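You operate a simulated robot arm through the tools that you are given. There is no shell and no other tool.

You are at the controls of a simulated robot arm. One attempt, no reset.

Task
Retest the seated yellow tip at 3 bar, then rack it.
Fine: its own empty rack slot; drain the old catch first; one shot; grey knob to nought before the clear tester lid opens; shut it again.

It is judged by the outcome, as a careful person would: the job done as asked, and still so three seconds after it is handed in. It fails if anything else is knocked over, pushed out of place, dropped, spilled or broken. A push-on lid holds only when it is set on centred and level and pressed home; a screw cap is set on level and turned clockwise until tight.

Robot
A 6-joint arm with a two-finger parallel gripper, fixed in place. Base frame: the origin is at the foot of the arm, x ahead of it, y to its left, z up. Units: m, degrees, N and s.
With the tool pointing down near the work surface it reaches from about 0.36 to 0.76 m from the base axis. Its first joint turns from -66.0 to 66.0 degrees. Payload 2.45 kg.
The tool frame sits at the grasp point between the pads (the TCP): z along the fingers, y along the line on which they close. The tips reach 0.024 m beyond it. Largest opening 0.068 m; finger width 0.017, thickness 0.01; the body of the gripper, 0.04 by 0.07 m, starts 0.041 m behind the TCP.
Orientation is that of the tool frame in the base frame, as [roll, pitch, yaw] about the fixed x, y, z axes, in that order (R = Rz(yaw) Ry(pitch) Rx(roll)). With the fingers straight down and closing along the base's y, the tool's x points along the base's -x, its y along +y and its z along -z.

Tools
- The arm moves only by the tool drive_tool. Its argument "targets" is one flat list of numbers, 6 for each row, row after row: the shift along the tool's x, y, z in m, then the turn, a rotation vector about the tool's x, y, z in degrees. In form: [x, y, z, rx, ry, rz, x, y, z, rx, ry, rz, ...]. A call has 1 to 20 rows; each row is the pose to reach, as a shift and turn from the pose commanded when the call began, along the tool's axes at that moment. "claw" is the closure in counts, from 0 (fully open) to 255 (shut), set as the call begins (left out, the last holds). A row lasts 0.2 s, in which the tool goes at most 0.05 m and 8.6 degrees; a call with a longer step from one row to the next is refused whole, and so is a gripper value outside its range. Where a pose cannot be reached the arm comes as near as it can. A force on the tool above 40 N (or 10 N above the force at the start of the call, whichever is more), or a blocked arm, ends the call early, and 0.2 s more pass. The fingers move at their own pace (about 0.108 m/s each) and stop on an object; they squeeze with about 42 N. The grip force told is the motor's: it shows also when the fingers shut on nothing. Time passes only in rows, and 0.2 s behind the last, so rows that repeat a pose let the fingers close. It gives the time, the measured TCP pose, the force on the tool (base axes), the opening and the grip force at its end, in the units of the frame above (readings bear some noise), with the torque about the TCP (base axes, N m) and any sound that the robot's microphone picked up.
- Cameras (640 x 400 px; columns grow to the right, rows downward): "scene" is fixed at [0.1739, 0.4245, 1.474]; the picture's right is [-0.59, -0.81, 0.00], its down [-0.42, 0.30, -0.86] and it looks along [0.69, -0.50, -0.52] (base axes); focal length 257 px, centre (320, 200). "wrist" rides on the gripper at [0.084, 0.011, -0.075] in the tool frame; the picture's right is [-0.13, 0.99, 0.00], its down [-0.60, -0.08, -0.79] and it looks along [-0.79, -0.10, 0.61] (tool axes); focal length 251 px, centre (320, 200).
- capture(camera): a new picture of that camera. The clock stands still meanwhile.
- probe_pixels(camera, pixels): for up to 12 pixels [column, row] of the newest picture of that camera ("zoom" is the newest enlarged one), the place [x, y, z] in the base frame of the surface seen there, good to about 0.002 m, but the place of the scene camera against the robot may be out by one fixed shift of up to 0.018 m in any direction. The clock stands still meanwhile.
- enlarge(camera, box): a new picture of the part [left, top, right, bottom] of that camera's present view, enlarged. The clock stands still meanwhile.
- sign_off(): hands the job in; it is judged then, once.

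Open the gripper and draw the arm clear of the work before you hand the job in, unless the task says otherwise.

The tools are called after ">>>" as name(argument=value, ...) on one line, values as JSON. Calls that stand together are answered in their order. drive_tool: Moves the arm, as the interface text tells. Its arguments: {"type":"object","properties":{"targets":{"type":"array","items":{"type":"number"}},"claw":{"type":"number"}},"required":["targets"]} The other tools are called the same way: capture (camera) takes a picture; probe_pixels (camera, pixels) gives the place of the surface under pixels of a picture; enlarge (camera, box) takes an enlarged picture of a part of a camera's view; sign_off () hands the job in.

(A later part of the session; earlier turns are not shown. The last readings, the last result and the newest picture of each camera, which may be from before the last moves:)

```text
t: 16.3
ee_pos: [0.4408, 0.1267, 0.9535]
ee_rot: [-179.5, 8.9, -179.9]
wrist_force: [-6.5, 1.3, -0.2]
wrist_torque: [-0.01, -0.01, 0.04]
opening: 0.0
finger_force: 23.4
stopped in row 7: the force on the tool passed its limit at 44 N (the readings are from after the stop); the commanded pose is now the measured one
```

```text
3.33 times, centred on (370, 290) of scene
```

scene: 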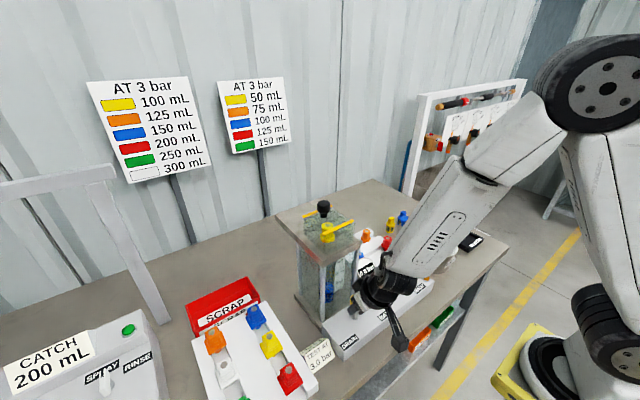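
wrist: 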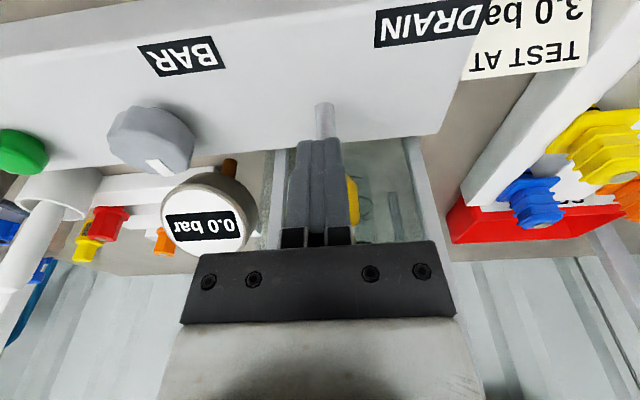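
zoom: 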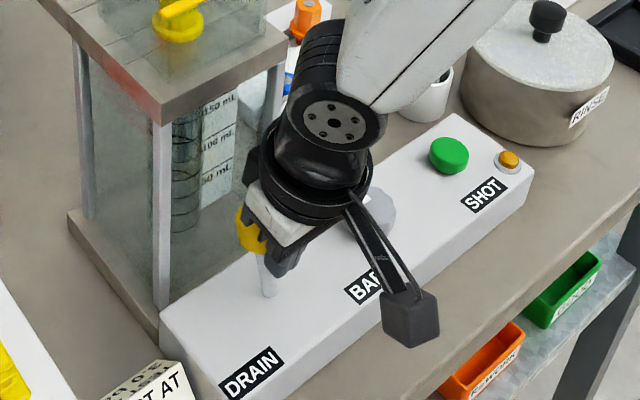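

The lever reached its stop (44 N, call ended). I back off and lift, then check the lever matches its initial lean.

>>> drive_tool(targets=[0.0198, 0, -0.0031, 0, 0, 0, 0.018, 0, -0.045, 0, 0, 0, 0.016, 0, -0.085, 0, 0, 0, 0.0141, 0, -0.1035, 0, 0, 0])

>>> capture(camera="wrist")

>>> enlarge(camera="scene", box=[300, 230, 440, 350])

>>> probe_pixels(camera="zoom", pixels=[[245, 225], [245, 210], [262, 260], [268, 285]])

```text
t: 17.3
ee_pos: [0.4104, 0.128, 1.0552]
ee_rot: [-179.6, 8.9, -179.9]
wrist_force: [1.1, 0.1, -0.1]
wrist_torque: [0.01, 0.02, 0.03]
opening: 0.0003
finger_force: 24.1
```

```text
taken
```

wrist: 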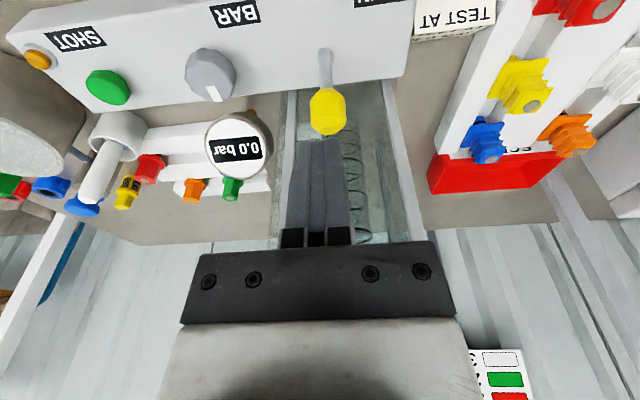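

```text
3.33 times, centred on (370, 290) of scene
```

zoom: 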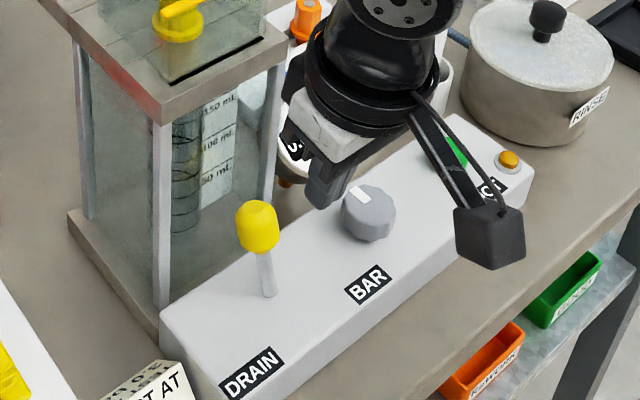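

```text
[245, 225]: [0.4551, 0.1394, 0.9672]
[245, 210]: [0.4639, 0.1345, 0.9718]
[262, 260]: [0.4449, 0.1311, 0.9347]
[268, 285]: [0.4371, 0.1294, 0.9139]
```

Lever is back at its original lean and stays. Next the knob: I move above it (0.440,0.031), straighten the tool and open the fingers.

>>> drive_tool(targets=[-0.0074, -0.0322, 0.0164, 0.1, 3, 0, -0.0148, -0.0643, 0.0327, 0.3, 6, 0, -0.0222, -0.0965, 0.0491, 0.4, 8.9, 0], claw=0)

>>> capture(camera="wrist")

```text
t: 18.1
ee_pos: [0.4415, 0.0338, 1.0118]
ee_rot: [-179.2, 0.0, -180.0]
wrist_force: [0.6, 0.1, 0.2]
wrist_torque: [-0.01, 0.0, 0.05]
opening: 0.0681
finger_force: 0.1
```

```text
taken
```

wrist: 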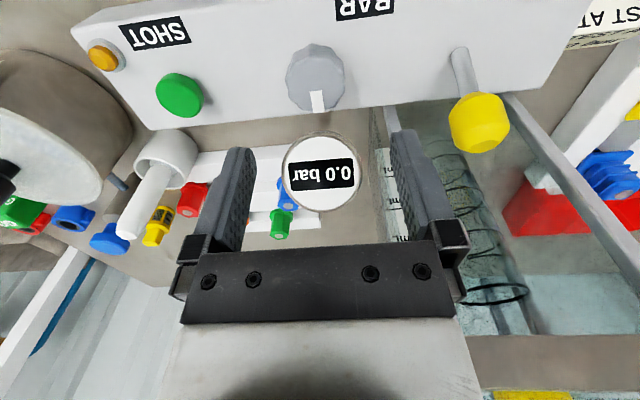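

The gauge is readable at wrist (325,177) and the knob at (315,78). I probe the knob outline for its centre.

>>> probe_pixels(camera="wrist", pixels=[[315, 65], [315, 50], [292, 75], [338, 75], [316, 85], [317, 106], [295, 90], [337, 90], [240, 80], [400, 80], [325, 200], [325, 140]])

>>> enlarge(camera="wrist", box=[270, 30, 370, 120])

```text
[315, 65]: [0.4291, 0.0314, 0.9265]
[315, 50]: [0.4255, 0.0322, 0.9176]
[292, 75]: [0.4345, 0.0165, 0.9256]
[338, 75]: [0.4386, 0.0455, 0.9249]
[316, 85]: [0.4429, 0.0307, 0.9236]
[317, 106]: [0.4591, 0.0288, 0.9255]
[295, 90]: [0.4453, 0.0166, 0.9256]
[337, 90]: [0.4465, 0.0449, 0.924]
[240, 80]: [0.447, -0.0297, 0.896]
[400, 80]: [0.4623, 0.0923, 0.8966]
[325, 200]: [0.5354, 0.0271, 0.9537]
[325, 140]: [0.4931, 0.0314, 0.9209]
```

```text
4.44 times, centred on (320, 75) of wrist
```

zoom: 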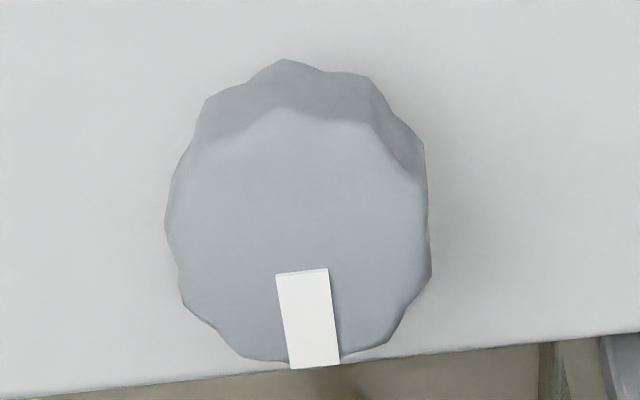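

Knob centre ≈(0.442,0.031), ~34 mm across. I pre-rotate 30° counter-clockwise and descend so the tips stop just above the panel (z≈0.90).

>>> drive_tool(targets=[-0.0005, -0.0015, 0, -0.3, 0, -8, -0.0005, -0.003, 0, -0.5, 0, -16, -0.0005, -0.003, 0, -0.8, 0, -24, -0.0005, -0.003, 0.02, -0.8, 0, -30, -0.0005, -0.003, 0.055, -0.8, 0, -30, -0.0005, -0.003, 0.078, -0.8, 0, -30, -0.0005, -0.003, 0.0865, -0.8, 0, -30])

>>> capture(camera="wrist")

>>> enlarge(camera="scene", box=[320, 240, 440, 340])

```text
t: 19.7
ee_pos: [0.4395, 0.0273, 0.9233]
ee_rot: [-180.0, -0.2, -150.1]
wrist_force: [-0.5, 0.2, -0.5]
wrist_torque: [-0.04, -0.01, 0.0]
opening: 0.0681
finger_force: 0.0
```

```text
taken
```

wrist: 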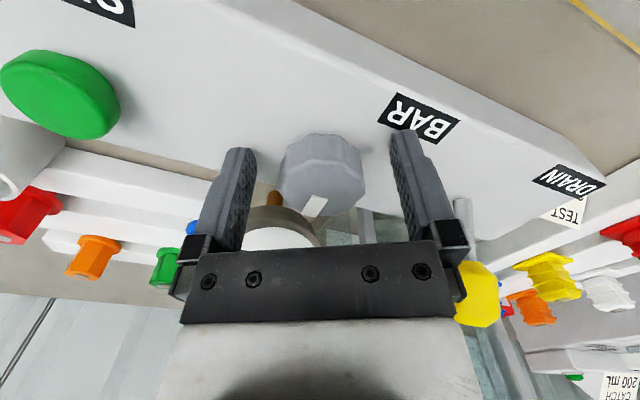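

```text
4.00 times, centred on (380, 290) of scene
```

zoom: 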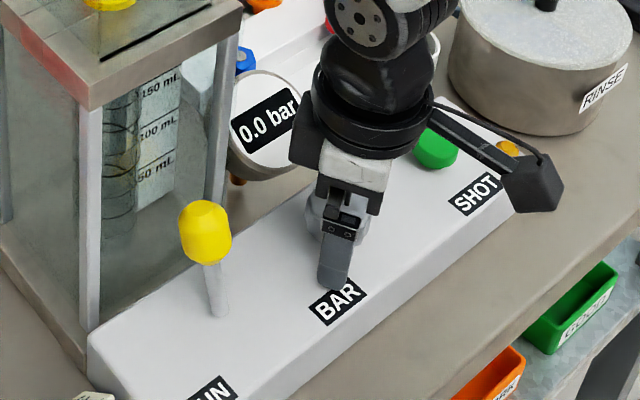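

Knob is centred between the pads (wrist 322,170); scene zoom shows the gauge at (268,120). I shift 4 mm to centre and close the fingers.

>>> drive_tool(targets=[-0.003, 0.001, 0, 0, 0, 0])

>>> drive_tool(targets=[0, 0, 0, 0, 0, 0, 0, 0, 0, 0, 0, 0, 0, 0, 0, 0, 0, 0], claw=255)

>>> drive_tool(targets=[0, 0, 0, 0, 0, 5, 0, 0, 0, 0, 0, 10, 0, 0, 0, 0, 0, 15, 0, 0, 0, 0, 0, 15])

>>> enlarge(camera="scene", box=[320, 240, 440, 340])

>>> capture(camera="wrist")

```text
t: 20.1
ee_pos: [0.4418, 0.0286, 0.924]
ee_rot: [-179.9, -0.2, -150.0]
wrist_force: [-0.6, 0.2, -0.3]
wrist_torque: [-0.01, -0.01, 0.0]
opening: 0.068
finger_force: 0.1
```

```text
t: 20.9
ee_pos: [0.4426, 0.029, 0.9224]
ee_rot: [-179.9, -0.1, -150.0]
wrist_force: [4.6, -14.5, -5.7]
wrist_torque: [-0.66, 0.01, -0.06]
opening: 0.0398
finger_force: 44.7
```

```text
t: 21.9
ee_pos: [0.4416, 0.0297, 0.9241]
ee_rot: [180.0, -0.2, -165.1]
wrist_force: [-5.0, -18.3, 11.8]
wrist_torque: [-0.29, -0.62, -0.1]
opening: 0.0397
finger_force: 45.1
```

```text
4.00 times, centred on (380, 290) of scene
```

zoom: 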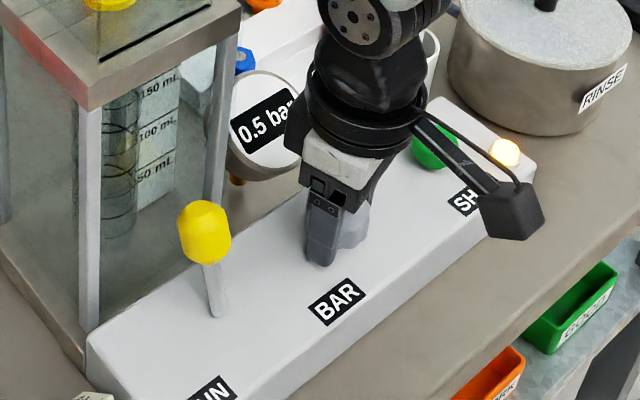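

```text
taken
```

wrist: 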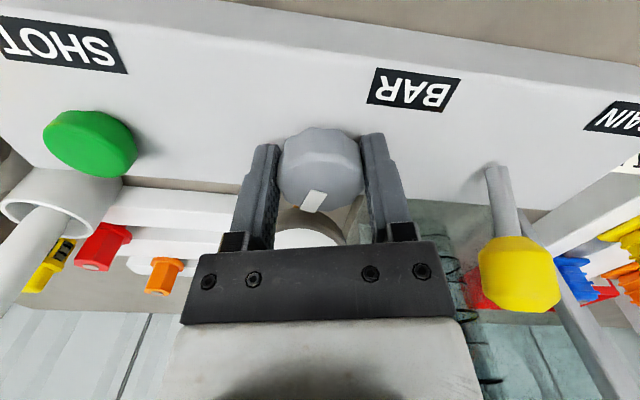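

Clockwise is up: 15° gave 0.5 bar (amber lamp lit), so about 30° per bar. I turn 60° more, then read the gauge.

>>> drive_tool(targets=[0, 0, 0, 0, 0, 7.5, 0, 0, 0, 0, 0, 15, 0, 0, 0, 0, 0, 22.5, 0, 0, 0, 0, 0, 30, 0, 0, 0, 0, 0, 37.5, 0, 0, 0, 0, 0, 45, 0, 0, 0, 0, 0, 52.5, 0, 0, 0, 0, 0, 60, 0, 0, 0, 0, 0, 60])

>>> enlarge(camera="scene", box=[320, 240, 440, 340])

>>> capture(camera="wrist")

```text
t: 23.1
ee_pos: [0.4424, 0.0307, 0.9245]
ee_rot: [180.0, -0.1, 157.6]
wrist_force: [1.1, 12.3, -3.0]
wrist_torque: [0.14, 0.35, 0.04]
opening: 0.0399
finger_force: 45.1
stopped in row 6: the force on the tool passed its limit at 43 N (the readings are from after the stop); the commanded pose is now the measured one
```

```text
4.00 times, centred on (380, 290) of scene
```

zoom: 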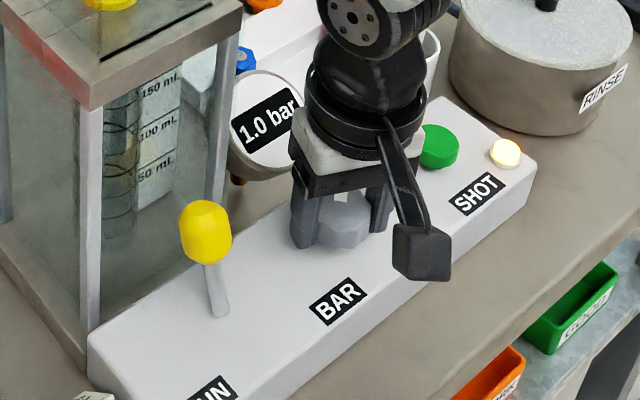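

```text
taken
```

wrist: 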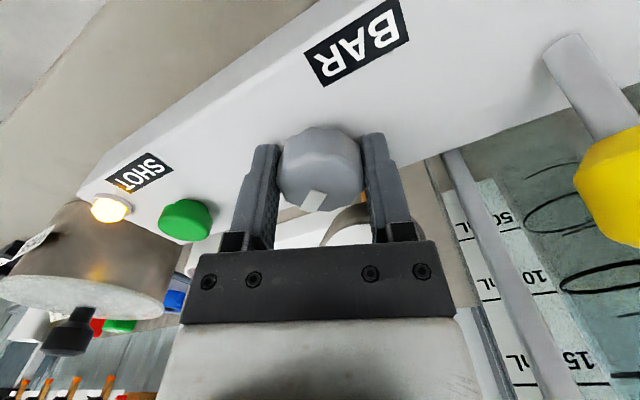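

Gauge shows 1.0 bar at ~52° of turn; the call stopped on side load from a slightly off-centre grip. I release, lift slightly and re-check the knob position and gauge.

>>> drive_tool(targets=[0, 0, 0, 0, 0, 0, 0, 0, 0, 0, 0, 0, 0, 0, -0.02, 0, 0, 0, 0, 0, -0.05, 0, 0, 0], claw=0)

>>> capture(camera="wrist")

>>> enlarge(camera="scene", box=[320, 240, 440, 340])

```text
t: 24.1
ee_pos: [0.4407, 0.0323, 0.9728]
ee_rot: [-180.0, -0.1, 157.5]
wrist_force: [0.4, -0.5, 0.5]
wrist_torque: [-0.01, 0.0, 0.02]
opening: 0.068
finger_force: 0.0
```

```text
taken
```

wrist: 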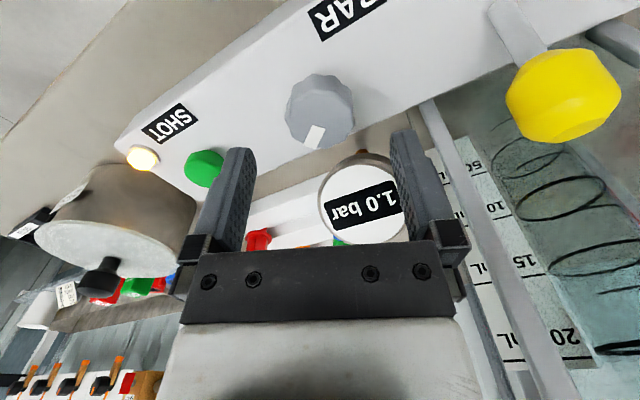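

```text
4.00 times, centred on (380, 290) of scene
```

zoom: 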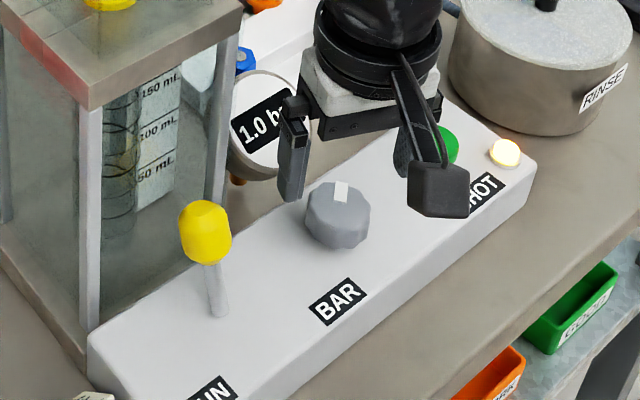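

I zoom on the knob (wrist 320,110) and probe its pointer and rim for angle and centre.

>>> enlarge(camera="wrist", box=[270, 60, 370, 160])

>>> probe_pixels(camera="wrist", pixels=[[288, 105], [352, 98], [318, 90], [320, 145], [316, 128], [311, 144], [350, 115], [289, 120], [340, 85], [300, 85], [335, 140], [320, 110]])

```text
4.00 times, centred on (320, 110) of wrist
```

zoom: 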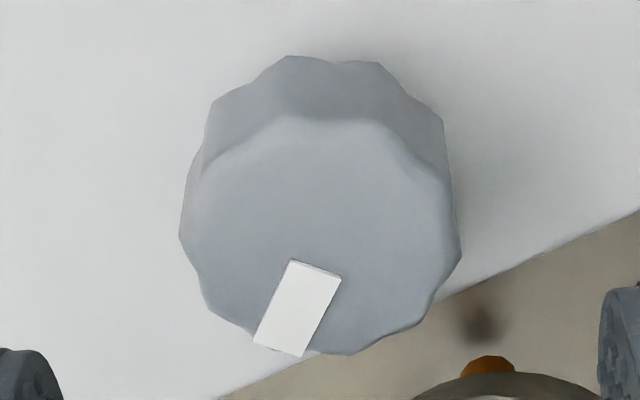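

```text
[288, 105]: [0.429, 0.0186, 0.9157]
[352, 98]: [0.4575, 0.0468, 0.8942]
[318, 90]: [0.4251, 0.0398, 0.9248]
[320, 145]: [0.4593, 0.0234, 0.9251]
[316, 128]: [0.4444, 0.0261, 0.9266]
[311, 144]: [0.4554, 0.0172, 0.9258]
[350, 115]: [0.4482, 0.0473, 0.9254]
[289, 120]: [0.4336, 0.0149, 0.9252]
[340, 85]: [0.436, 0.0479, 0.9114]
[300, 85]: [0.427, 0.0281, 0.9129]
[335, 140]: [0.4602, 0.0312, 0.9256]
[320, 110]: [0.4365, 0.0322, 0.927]
```

Pointer now points about 45° clockwise of its start with gauge 1.0, so ~45°/bar: 3 bar needs about 135° total. I rotate the open gripper back counter-clockwise 75° above the knob for the next bite.

>>> drive_tool(targets=[0, 0, 0, 0, 0, -8, 0, 0, 0, 0, 0, -16, 0, 0, 0, 0, 0, -24, 0, 0, 0, 0, 0, -32, 0, 0, 0, 0, 0, -40, 0, 0, 0, 0, 0, -48, 0, 0, 0, 0, 0, -56, 0, 0, 0, 0, 0, -64, 0, 0, 0, 0, 0, -72])

>>> capture(camera="wrist")

>>> drive_tool(targets=[0, 0, 0, 0, 0, 0])

>>> drive_tool(targets=[0, 0, 0, 0, 0, 0])

```text
t: 26.1
ee_pos: [0.4424, 0.0302, 0.9733]
ee_rot: [179.9, 0.0, -130.3]
wrist_force: [-0.7, 0.2, -0.5]
wrist_torque: [-0.02, -0.04, 0.0]
opening: 0.068
finger_force: 0.2
```

```text
taken
```

wrist: 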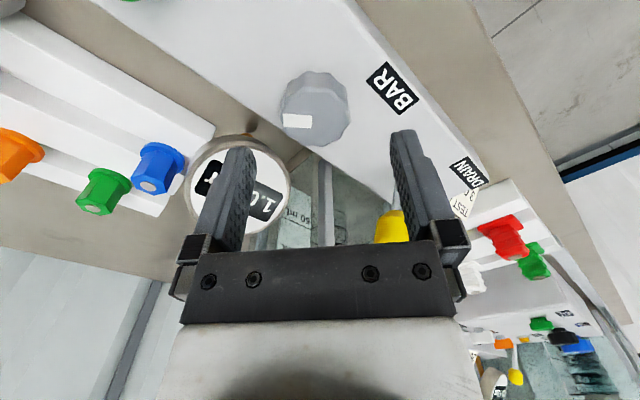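

```text
t: 26.6
ee_pos: [0.4409, 0.0302, 0.9729]
ee_rot: [179.9, 0.0, -130.3]
wrist_force: [-0.1, -0.3, -0.2]
wrist_torque: [0.0, 0.0, 0.01]
opening: 0.068
finger_force: 0.1
```

```text
t: 26.9
ee_pos: [0.4418, 0.0296, 0.9731]
ee_rot: [179.9, 0.0, -130.6]
wrist_force: [0.2, -0.4, -0.6]
wrist_torque: [0.01, -0.04, -0.01]
opening: 0.068
finger_force: 0.1
```

I zoom on the knob in this view to measure its offset from the gripper axis (axis at knob-top height projects to about (320,119)).

>>> enlarge(camera="wrist", box=[270, 60, 370, 160])

>>> probe_pixels(camera="zoom", pixels=[[175, 200], [290, 120], [430, 200], [400, 300], [300, 335], [200, 300], [290, 250], [240, 240], [350, 330], [180, 260]])

```text
4.00 times, centred on (320, 110) of wrist
```

zoom: 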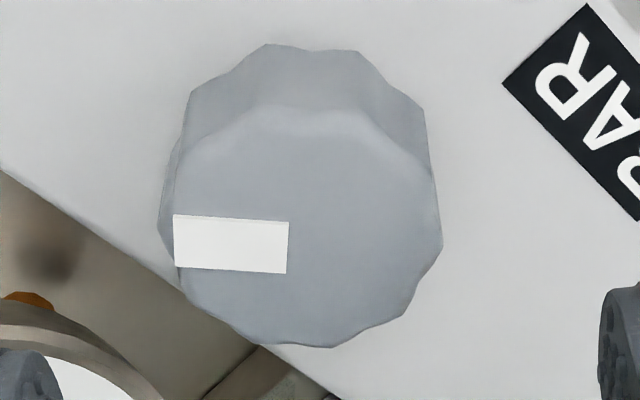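

```text
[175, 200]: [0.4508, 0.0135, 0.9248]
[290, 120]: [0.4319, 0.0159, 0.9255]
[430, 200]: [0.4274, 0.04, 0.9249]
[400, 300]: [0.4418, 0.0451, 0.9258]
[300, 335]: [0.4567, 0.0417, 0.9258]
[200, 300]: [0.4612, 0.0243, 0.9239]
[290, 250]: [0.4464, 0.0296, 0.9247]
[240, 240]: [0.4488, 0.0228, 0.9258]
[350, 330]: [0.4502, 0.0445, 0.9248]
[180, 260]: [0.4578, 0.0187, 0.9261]
```

Knob sits ~2–3 mm to the −y_t side of my axis here. I shift, descend, grip, and turn 20° clockwise, then check the side force.

>>> drive_tool(targets=[-0.0005, -0.0015, 0.025, 0, 0, 0, -0.0005, -0.0015, 0.042, 0, 0, 0, -0.0005, -0.0015, 0.0492, 0, 0, 0])

>>> drive_tool(targets=[0, 0, 0, 0, 0, 0, 0, 0, 0, 0, 0, 0, 0, 0, 0, 0, 0, 0], claw=255)

>>> drive_tool(targets=[0, 0, 0, 0, 0, 6, 0, 0, 0, 0, 0, 12, 0, 0, 0, 0, 0, 18, 0, 0, 0, 0, 0, 18])

>>> enlarge(camera="scene", box=[320, 240, 440, 340])

```text
t: 27.8
ee_pos: [0.4417, 0.03, 0.9247]
ee_rot: [179.9, 0.0, -130.5]
wrist_force: [-0.4, 0.2, 0.3]
wrist_torque: [0.03, 0.02, 0.03]
opening: 0.0678
finger_force: 0.0
```

```text
t: 28.6
ee_pos: [0.4433, 0.0277, 0.9243]
ee_rot: [-180.0, 0.0, -130.5]
wrist_force: [7.8, -9.0, -9.6]
wrist_torque: [-0.26, -0.72, -0.02]
opening: 0.0399
finger_force: 45.2
```

```text
t: 29.6
ee_pos: [0.4428, 0.0292, 0.9238]
ee_rot: [179.8, -0.1, -148.5]
wrist_force: [2.9, -12.2, -4.7]
wrist_torque: [-0.07, -1.1, -0.03]
opening: 0.0397
finger_force: 45.1
```

```text
4.00 times, centred on (380, 290) of scene
```

zoom: 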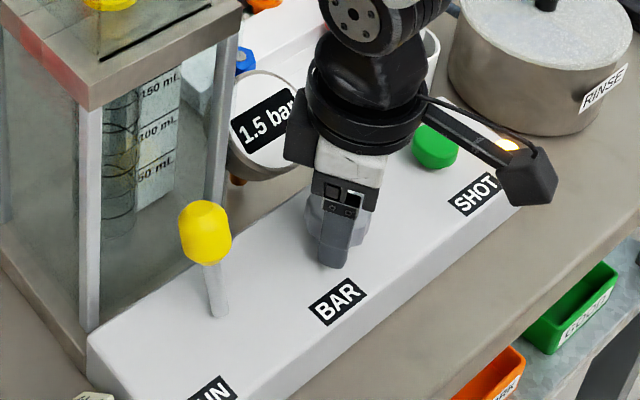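

1.5 bar after 18°. I relieve the side load by shifting ~1 mm along the measured force and turn 24° more.

>>> drive_tool(targets=[0.0004, -0.0012, 0, 0, 0, 0, 0.0004, -0.0012, 0, 0, 0, 6, 0.0004, -0.0012, 0, 0, 0, 12, 0.0004, -0.0012, 0, 0, 0, 18, 0.0004, -0.0012, 0, 0, 0, 24, 0.0004, -0.0012, 0, 0, 0, 24])

>>> enlarge(camera="scene", box=[320, 240, 440, 340])

```text
t: 30.9
ee_pos: [0.4413, 0.0301, 0.9258]
ee_rot: [179.9, -0.2, -172.5]
wrist_force: [-13.4, 25.0, 27.3]
wrist_torque: [-0.05, 0.84, 0.04]
opening: 0.0396
finger_force: 45.1
```

```text
4.00 times, centred on (380, 290) of scene
```

zoom: 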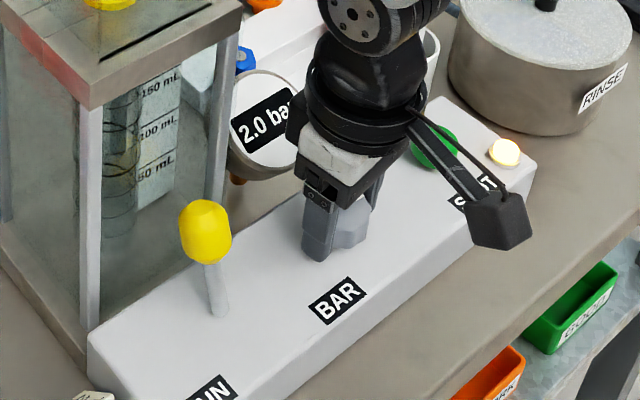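

2.0 bar; side/vertical load about 39 N, so I relieve it first along the force, then continue 20°.

>>> drive_tool(targets=[0.0007, 0.0021, -0.0015, 0, 0, 0, 0.0007, 0.0021, -0.0015, 0, 0, 0])

>>> drive_tool(targets=[0, 0, 0, 0, 0, 5, 0, 0, 0, 0, 0, 10, 0, 0, 0, 0, 0, 15, 0, 0, 0, 0, 0, 20, 0, 0, 0, 0, 0, 20])

>>> enlarge(camera="scene", box=[320, 240, 440, 340])

```text
t: 31.6
ee_pos: [0.4426, 0.0294, 0.9236]
ee_rot: [-180.0, -0.2, -172.5]
wrist_force: [-6.3, -7.4, -4.0]
wrist_torque: [-0.7, 0.0, -0.07]
opening: 0.0397
finger_force: 44.4
```

```text
t: 32.8
ee_pos: [0.443, 0.0312, 0.9261]
ee_rot: [-179.9, -0.3, 167.4]
wrist_force: [1.2, -9.3, -35.5]
wrist_torque: [-0.22, 0.2, -0.02]
opening: 0.0396
finger_force: 45.2
```

```text
4.00 times, centred on (380, 290) of scene
```

zoom: 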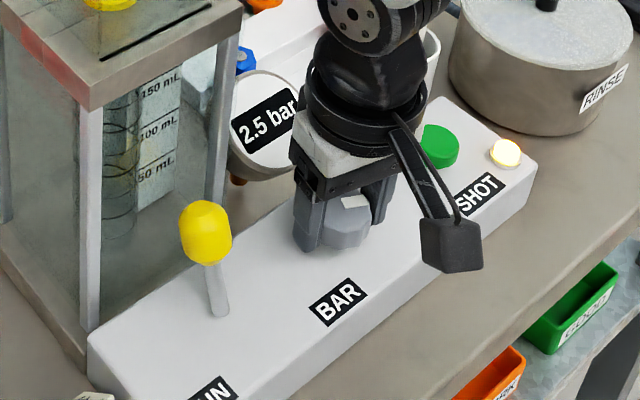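

2.5 bar. I relieve the vertical load and turn a further 24°.

>>> drive_tool(targets=[-0.0001, -0.0007, 0.0013, 0, 0, 0, -0.0001, -0.0007, 0.0013, 0, 0, 0])

>>> drive_tool(targets=[0, 0, 0, 0, 0, 6, 0, 0, 0, 0, 0, 12, 0, 0, 0, 0, 0, 18, 0, 0, 0, 0, 0, 24, 0, 0, 0, 0, 0, 24])

>>> enlarge(camera="scene", box=[320, 240, 440, 340])

>>> capture(camera="wrist")

```text
t: 33.4
ee_pos: [0.443, 0.03, 0.9246]
ee_rot: [180.0, -0.1, 167.5]
wrist_force: [-7.0, -5.1, 2.0]
wrist_torque: [-0.11, 1.42, -0.02]
opening: 0.0398
finger_force: 44.6
```

```text
t: 34.5
ee_pos: [0.4431, 0.0317, 0.9253]
ee_rot: [180.0, 0.0, 143.4]
wrist_force: [-6.5, 25.5, 9.7]
wrist_torque: [0.54, 0.97, -0.02]
opening: 0.04
finger_force: 44.5
```

```text
4.00 times, centred on (380, 290) of scene
```

zoom: 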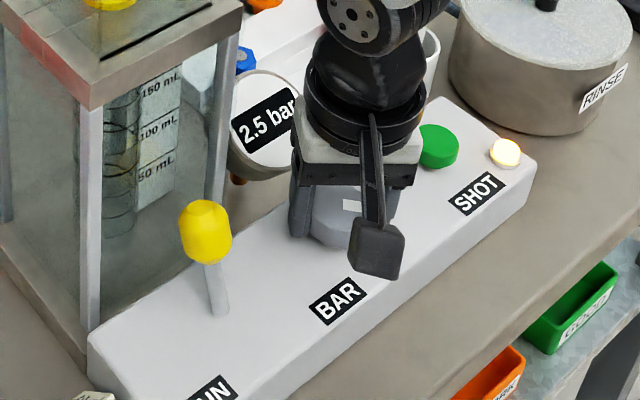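

```text
taken
```

wrist: 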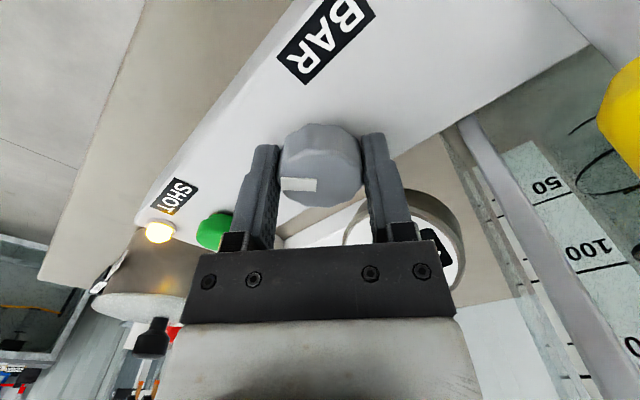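

Still 2.5 at this angle; the pointer (wrist 300,184) shows no slip. I relieve the side load and turn another 10°.

>>> drive_tool(targets=[0.0015, 0.0011, -0.0005, 0, 0, 0, 0.0015, 0.0011, -0.0005, 0, 0, 0, 0.0015, 0.0011, -0.0005, 0, 0, 5, 0.0015, 0.0011, -0.0005, 0, 0, 10, 0.0015, 0.0011, -0.0005, 0, 0, 10])

>>> enlarge(camera="scene", box=[320, 240, 440, 340])

```text
t: 35.8
ee_pos: [0.4434, 0.0328, 0.9262]
ee_rot: [179.9, 0.0, 133.4]
wrist_force: [11.2, -2.1, -13.7]
wrist_torque: [-0.93, -0.17, 0.02]
opening: 0.0399
finger_force: 45.1
```

```text
4.00 times, centred on (380, 290) of scene
```

zoom: 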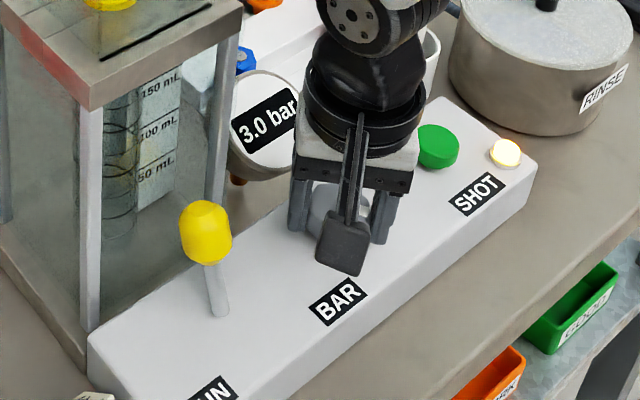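

Gauge reads 3.0 bar. I release the knob gently and lift clear, then confirm the reading holds.

>>> drive_tool(targets=[0, 0, 0, 0, 0, 0, 0, 0, 0, 0, 0, 0, 0, 0, -0.02, 0, 0, 0, 0, 0, -0.06, 0, 0, 0, 0, 0, -0.085, 0, 0, 0], claw=0)

>>> enlarge(camera="scene", box=[320, 240, 440, 340])

>>> capture(camera="wrist")

```text
t: 37.0
ee_pos: [0.4419, 0.031, 1.0088]
ee_rot: [-180.0, -0.1, 133.6]
wrist_force: [-0.7, 0.4, -0.7]
wrist_torque: [-0.04, 0.0, 0.0]
opening: 0.0679
finger_force: 0.1
```

```text
4.00 times, centred on (380, 290) of scene
```

zoom: 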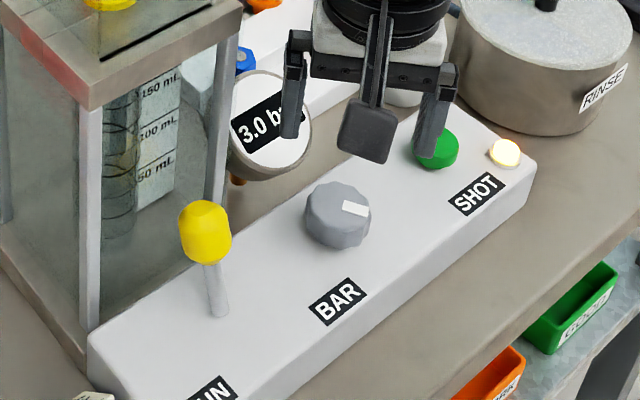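

```text
taken
```

wrist: 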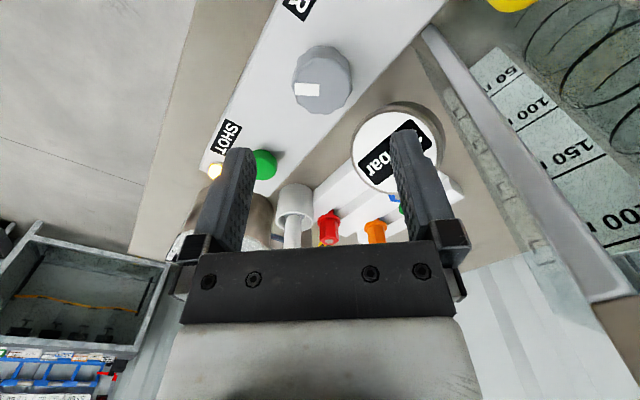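

3.0 bar holds with the knob released. I move to above the green SHOT button (0.446,−0.073) with the tool squared up and fingers closed.

>>> drive_tool(targets=[-0.013, -0.0115, 0, 0, 0, -7.73, -0.026, -0.023, 0, 0, 0, -15.47, -0.039, -0.0345, 0, 0, 0, -23.2, -0.0521, -0.0459, 0, 0, 0, -30.93, -0.0651, -0.0574, 0, 0, 0, -38.67, -0.0781, -0.0689, 0, 0, 0, -46.4], claw=255)

>>> capture(camera="wrist")

>>> enlarge(camera="scene", box=[340, 220, 480, 320])

```text
t: 38.4
ee_pos: [0.445, -0.0711, 1.0117]
ee_rot: [179.9, -0.1, -180.0]
wrist_force: [-0.3, 0.0, 0.3]
wrist_torque: [-0.01, 0.01, -0.02]
opening: 0.0
finger_force: 23.6
```

```text
taken
```

wrist: 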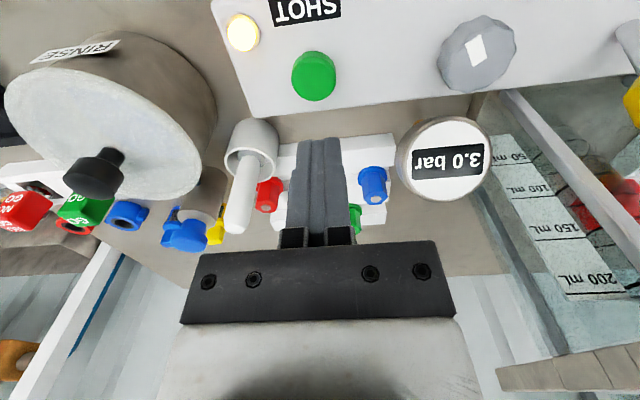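

```text
4.00 times, centred on (410, 270) of scene
```

zoom: 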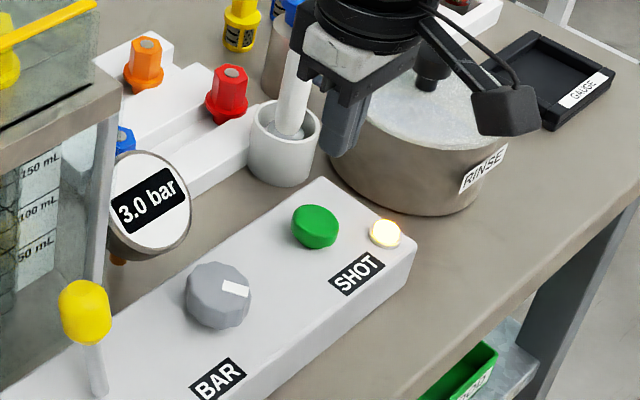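

Gauge clearly reads 3.0 bar at wrist (447,162). I probe the green button at (314,75) for its centre and height.

>>> probe_pixels(camera="wrist", pixels=[[314, 70], [293, 70], [334, 70], [314, 55], [314, 84], [314, 97], [270, 80], [360, 80]])

```text
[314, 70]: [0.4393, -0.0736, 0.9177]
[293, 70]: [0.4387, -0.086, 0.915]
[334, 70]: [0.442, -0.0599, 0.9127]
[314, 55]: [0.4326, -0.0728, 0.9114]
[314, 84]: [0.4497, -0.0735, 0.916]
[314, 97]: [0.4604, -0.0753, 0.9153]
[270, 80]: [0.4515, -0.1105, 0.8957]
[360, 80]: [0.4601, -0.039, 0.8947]
```

Button top z≈0.917, centre ≈(0.4455,−0.073). I press it once: descend to contact at TCP z≈0.941 then slowly in.

>>> drive_tool(targets=[0, -0.0015, 0.03, 0, 0, 0, 0, -0.0015, 0.058, 0, 0, 0, 0, -0.0015, 0.068, 0, 0, 0, 0, -0.0015, 0.071, 0, 0, 0, 0, -0.0015, 0.073, 0, 0, 0, 0, -0.0015, 0.075, 0, 0, 0, 0, -0.0015, 0.077, 0, 0, 0])

>>> enlarge(camera="scene", box=[280, 200, 440, 340])

```text
t: 40.0
ee_pos: [0.4471, -0.0723, 0.9336]
ee_rot: [179.9, -0.1, 179.8]
wrist_force: [-0.7, -0.8, 3.3]
wrist_torque: [-0.02, -0.02, -0.01]
opening: 0.0001
finger_force: 23.6
heard: click
```

```text
2.86 times, centred on (360, 270) of scene
```

zoom: 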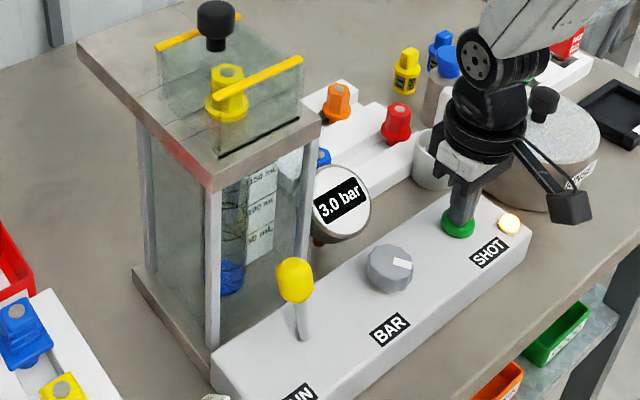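

A single click and blue is starting in the catch (scene zoom 230,275). I lift straight off and wait for the spray to finish.

>>> drive_tool(targets=[0, 0, -0.02, 0, 0, 0, 0, 0, -0.06, 0, 0, 0, 0, 0, -0.09, 0, 0, 0, 0, 0, -0.09, 0, 0, 0, 0, 0, -0.09, 0, 0, 0, 0, 0, -0.09, 0, 0, 0, 0, 0, -0.09, 0, 0, 0, 0, 0, -0.09, 0, 0, 0, 0, 0, -0.09, 0, 0, 0, 0, 0, -0.09, 0, 0, 0])

>>> enlarge(camera="scene", box=[290, 190, 410, 320])

>>> capture(camera="wrist")

```text
t: 42.1
ee_pos: [0.4473, -0.0752, 1.0213]
ee_rot: [179.8, -0.1, 179.9]
wrist_force: [0.6, 0.3, -0.5]
wrist_torque: [0.01, -0.02, 0.04]
opening: 0.0
finger_force: 23.9
```

```text
3.08 times, centred on (350, 255) of scene
```

zoom: 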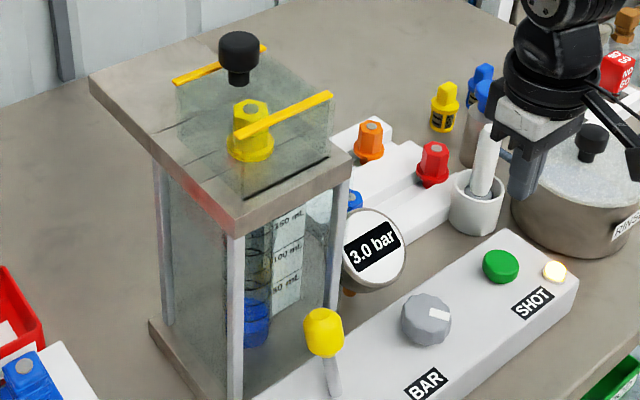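

```text
taken
```

wrist: 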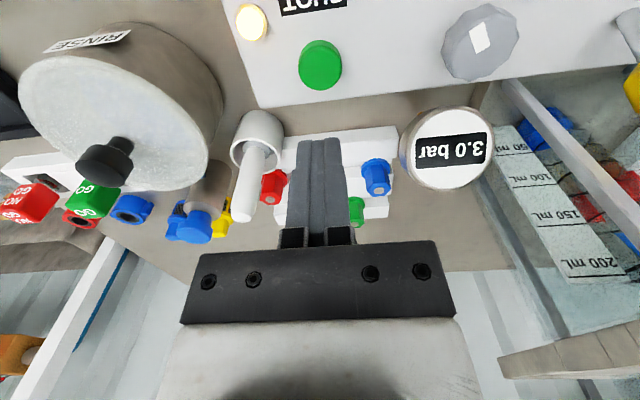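

Level is around the 50 mL mark. While the shot finishes I move over the knob, rotated 46° clockwise with open fingers, and recheck the catch.

>>> drive_tool(targets=[0.0005, 0.0174, 0.003, 0, 0, 7.67, 0.001, 0.0348, 0.006, 0, 0, 15.33, 0.0015, 0.0522, 0.01, 0, 0, 23, 0.002, 0.0697, 0.013, 0, 0, 30.67, 0.0025, 0.0871, 0.016, 0, 0, 38.33, 0.003, 0.1045, 0.02, 0, 0, 46, 0.003, 0.1045, 0.02, 0, 0, 46, 0.003, 0.1045, 0.02, 0, 0, 46], claw=0)

>>> enlarge(camera="scene", box=[310, 240, 390, 320])

>>> capture(camera="wrist")

>>> enlarge(camera="wrist", box=[440, 0, 640, 160])

```text
t: 44.0
ee_pos: [0.4428, 0.0292, 1.0029]
ee_rot: [-180.0, 0.0, 133.9]
wrist_force: [0.1, 0.1, -1.0]
wrist_torque: [-0.02, -0.02, 0.0]
opening: 0.0681
finger_force: 0.0
```

```text
5.00 times, centred on (350, 280) of scene
```

zoom: 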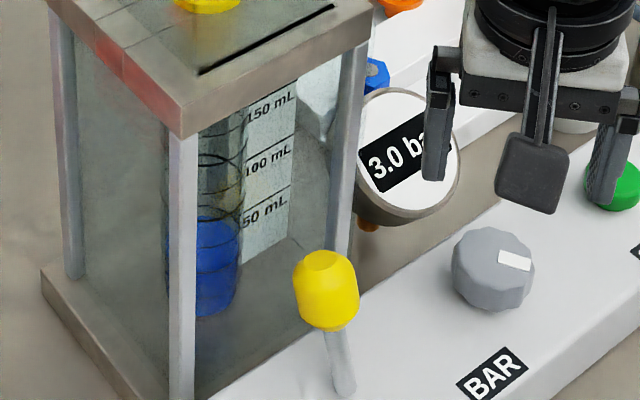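

```text
taken
```

wrist: 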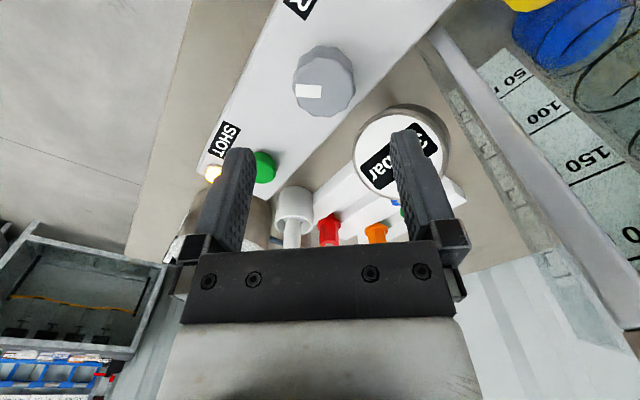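

```text
2.50 times, centred on (540, 80) of wrist
```

zoom: 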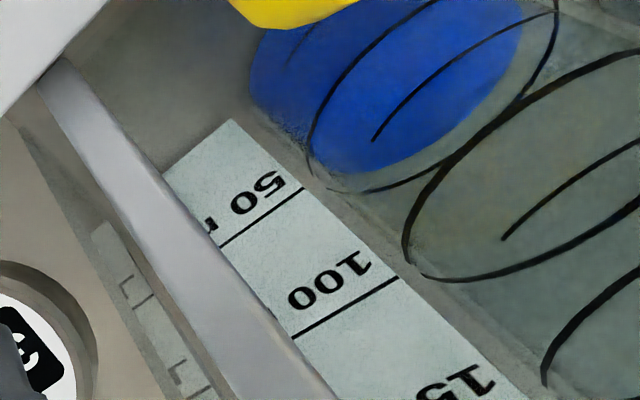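

Level seems slightly above 50 mL; I wait 2 s more to see whether it is still rising before touching the knob.

>>> drive_tool(targets=[0, 0, 0, 0, 0, 0, 0, 0, 0, 0, 0, 0, 0, 0, 0, 0, 0, 0, 0, 0, 0, 0, 0, 0, 0, 0, 0, 0, 0, 0, 0, 0, 0, 0, 0, 0, 0, 0, 0, 0, 0, 0, 0, 0, 0, 0, 0, 0, 0, 0, 0, 0, 0, 0, 0, 0, 0, 0, 0, 0])

>>> enlarge(camera="scene", box=[310, 240, 390, 320])

>>> enlarge(camera="wrist", box=[270, 30, 370, 130])

```text
t: 46.1
ee_pos: [0.4426, 0.0281, 1.0031]
ee_rot: [180.0, -0.1, 133.9]
wrist_force: [-0.2, -0.8, 0.4]
wrist_torque: [-0.02, -0.01, 0.0]
opening: 0.0679
finger_force: 0.1
```

```text
5.00 times, centred on (350, 280) of scene
```

zoom: 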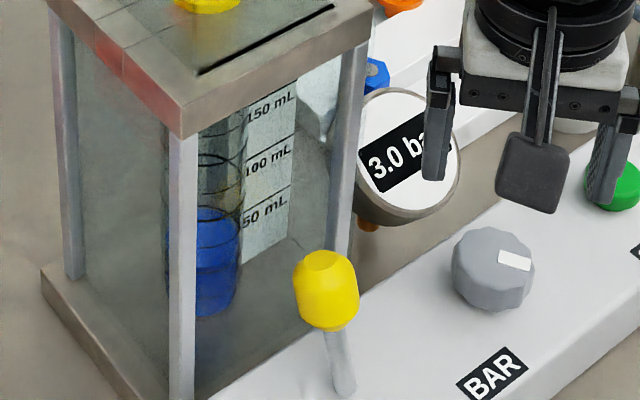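

```text
4.00 times, centred on (320, 80) of wrist
```

zoom: 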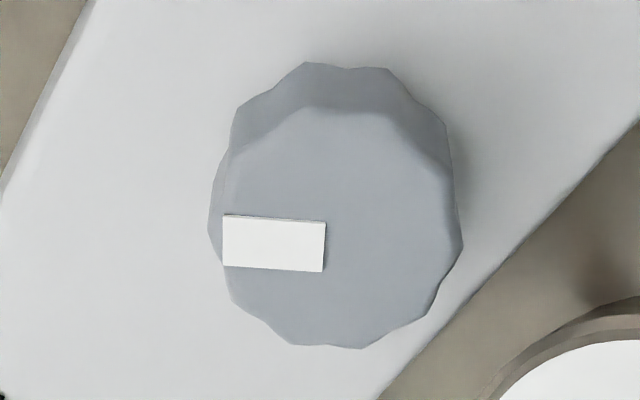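

The level rose slightly again (215→207 in zoom), so the shot may still be running. I wait another 4 s.

>>> drive_tool(targets=[0, 0, 0, 0, 0, 0, 0, 0, 0, 0, 0, 0, 0, 0, 0, 0, 0, 0, 0, 0, 0, 0, 0, 0, 0, 0, 0, 0, 0, 0, 0, 0, 0, 0, 0, 0, 0, 0, 0, 0, 0, 0, 0, 0, 0, 0, 0, 0, 0, 0, 0, 0, 0, 0, 0, 0, 0, 0, 0, 0, 0, 0, 0, 0, 0, 0, 0, 0, 0, 0, 0, 0, 0, 0, 0, 0, 0, 0, 0, 0, 0, 0, 0, 0, 0, 0, 0, 0, 0, 0, 0, 0, 0, 0, 0, 0, 0, 0, 0, 0, 0, 0, 0, 0, 0, 0, 0, 0, 0, 0, 0, 0, 0, 0, 0, 0, 0, 0, 0, 0])

>>> enlarge(camera="scene", box=[310, 240, 390, 320])

```text
t: 50.4
ee_pos: [0.4423, 0.0289, 1.0022]
ee_rot: [-180.0, -0.1, 134.1]
wrist_force: [0.4, 0.1, 0.2]
wrist_torque: [0.0, 0.0, -0.02]
opening: 0.0679
finger_force: 0.1
```

```text
5.00 times, centred on (350, 280) of scene
```

zoom: 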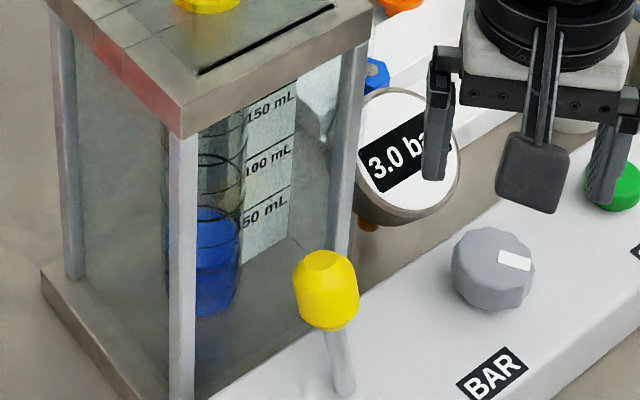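

The catch has settled near the 50 mL mark. Now I centre on the knob, descend and grip it to turn the pressure back down.

>>> drive_tool(targets=[-0.0004, 0.0023, 0.03, 0, 0, 0, -0.0004, 0.0023, 0.065, 0, 0, 0, -0.0004, 0.0023, 0.0775, 0, 0, 0])

>>> drive_tool(targets=[0, 0, 0, 0, 0, 0, 0, 0, 0, 0, 0, 0, 0, 0, 0, 0, 0, 0], claw=255)

>>> drive_tool(targets=[0, 0, 0, 0, 0, -6, 0, 0, 0, 0, 0, -12, 0, 0, 0, 0, 0, -18, 0, 0, 0, 0, 0, -24, 0, 0, 0, 0, 0, -24])

>>> enlarge(camera="scene", box=[310, 240, 390, 320])

```text
t: 51.1
ee_pos: [0.4467, 0.0333, 0.9231]
ee_rot: [-180.0, -0.2, 133.9]
wrist_force: [-0.3, 0.0, 0.2]
wrist_torque: [0.0, -0.02, 0.01]
opening: 0.0679
finger_force: 0.1
```

```text
t: 52.0
ee_pos: [0.4436, 0.0326, 0.9225]
ee_rot: [-179.6, -0.5, 133.9]
wrist_force: [-19.1, -26.6, 2.0]
wrist_torque: [-0.14, -0.02, -0.1]
opening: 0.0401
finger_force: 44.9
```

```text
t: 52.5
ee_pos: [0.4428, 0.0318, 0.9215]
ee_rot: [-179.7, -0.4, 141.9]
wrist_force: [0.3, -6.8, -0.4]
wrist_torque: [0.28, -0.13, -0.02]
opening: 0.0398
finger_force: 44.9
stopped in row 2: the force on the tool passed its limit at 46 N (the readings are from after the stop); the commanded pose is now the measured one
```

```text
5.00 times, centred on (350, 280) of scene
```

zoom: 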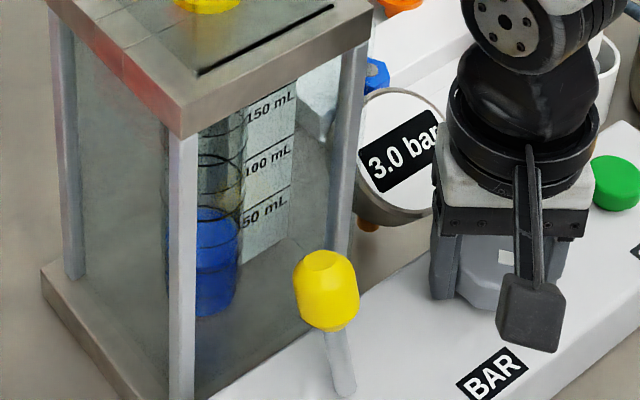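

The stop reset me to a balanced pose near (0.443,0.032). I raise 1.5 mm for panel clearance and continue counter-clockwise.

>>> drive_tool(targets=[0, 0, -0.0015, 0, 0, 0, 0, 0, -0.0015, 0, 0, -6, 0, 0, -0.0015, 0, 0, -12, 0, 0, -0.0015, 0, 0, -18, 0, 0, -0.0015, 0, 0, -24, 0, 0, -0.0015, 0, 0, -24])

>>> enlarge(camera="scene", box=[310, 240, 390, 320])

```text
t: 53.9
ee_pos: [0.4435, 0.0299, 0.925]
ee_rot: [-179.8, -0.5, 166.0]
wrist_force: [0.0, -22.0, -15.2]
wrist_torque: [0.19, 0.58, -0.04]
opening: 0.0398
finger_force: 44.9
```

```text
5.00 times, centred on (350, 280) of scene
```

zoom: 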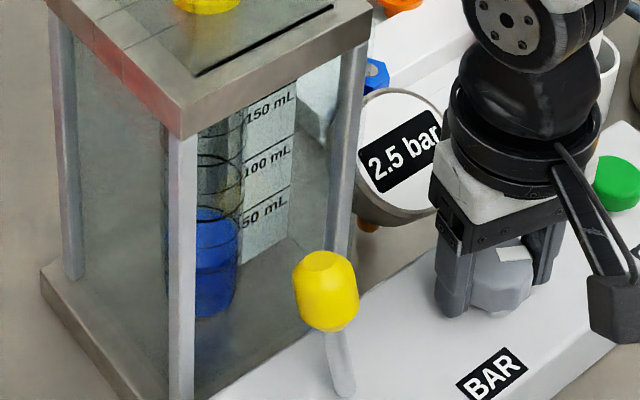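

2.5 bar. I relieve the side load and go on 24° counter-clockwise.

>>> drive_tool(targets=[-0.0004, -0.0016, 0.0006, 0, 0, 0, -0.0004, -0.0016, 0.0006, 0, 0, -6, -0.0004, -0.0016, 0.0006, 0, 0, -12, -0.0004, -0.0016, 0.0006, 0, 0, -18, -0.0004, -0.0016, 0.0006, 0, 0, -24, -0.0004, -0.0016, 0.0006, 0, 0, -24])

>>> enlarge(camera="scene", box=[310, 240, 390, 320])

```text
t: 55.3
ee_pos: [0.4421, 0.0285, 0.9233]
ee_rot: [179.9, -0.6, -170.0]
wrist_force: [-15.0, -9.1, -0.9]
wrist_torque: [-0.46, -0.39, 0.02]
opening: 0.0397
finger_force: 45.5
```

```text
5.00 times, centred on (350, 280) of scene
```

zoom: 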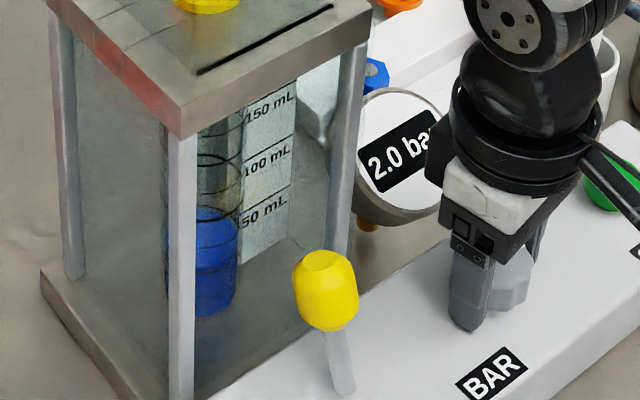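

2.0 bar. Relieve and continue another 24°.

>>> drive_tool(targets=[0.0012, -0.0004, 0, 0, 0, 0, 0.0012, -0.0004, 0, 0, 0, -6, 0.0012, -0.0004, 0, 0, 0, -12, 0.0012, -0.0004, 0, 0, 0, -18, 0.0012, -0.0004, 0, 0, 0, -24, 0.0012, -0.0004, 0, 0, 0, -24])

>>> enlarge(camera="scene", box=[310, 240, 390, 320])

```text
t: 56.7
ee_pos: [0.4422, 0.0289, 0.9237]
ee_rot: [179.8, -0.2, -146.1]
wrist_force: [2.4, -29.7, -9.4]
wrist_torque: [-0.79, -0.2, -0.05]
opening: 0.0399
finger_force: 45.1
```

```text
5.00 times, centred on (350, 280) of scene
```

zoom: 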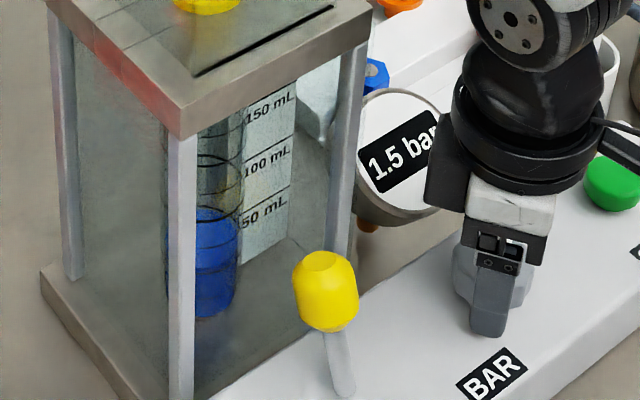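

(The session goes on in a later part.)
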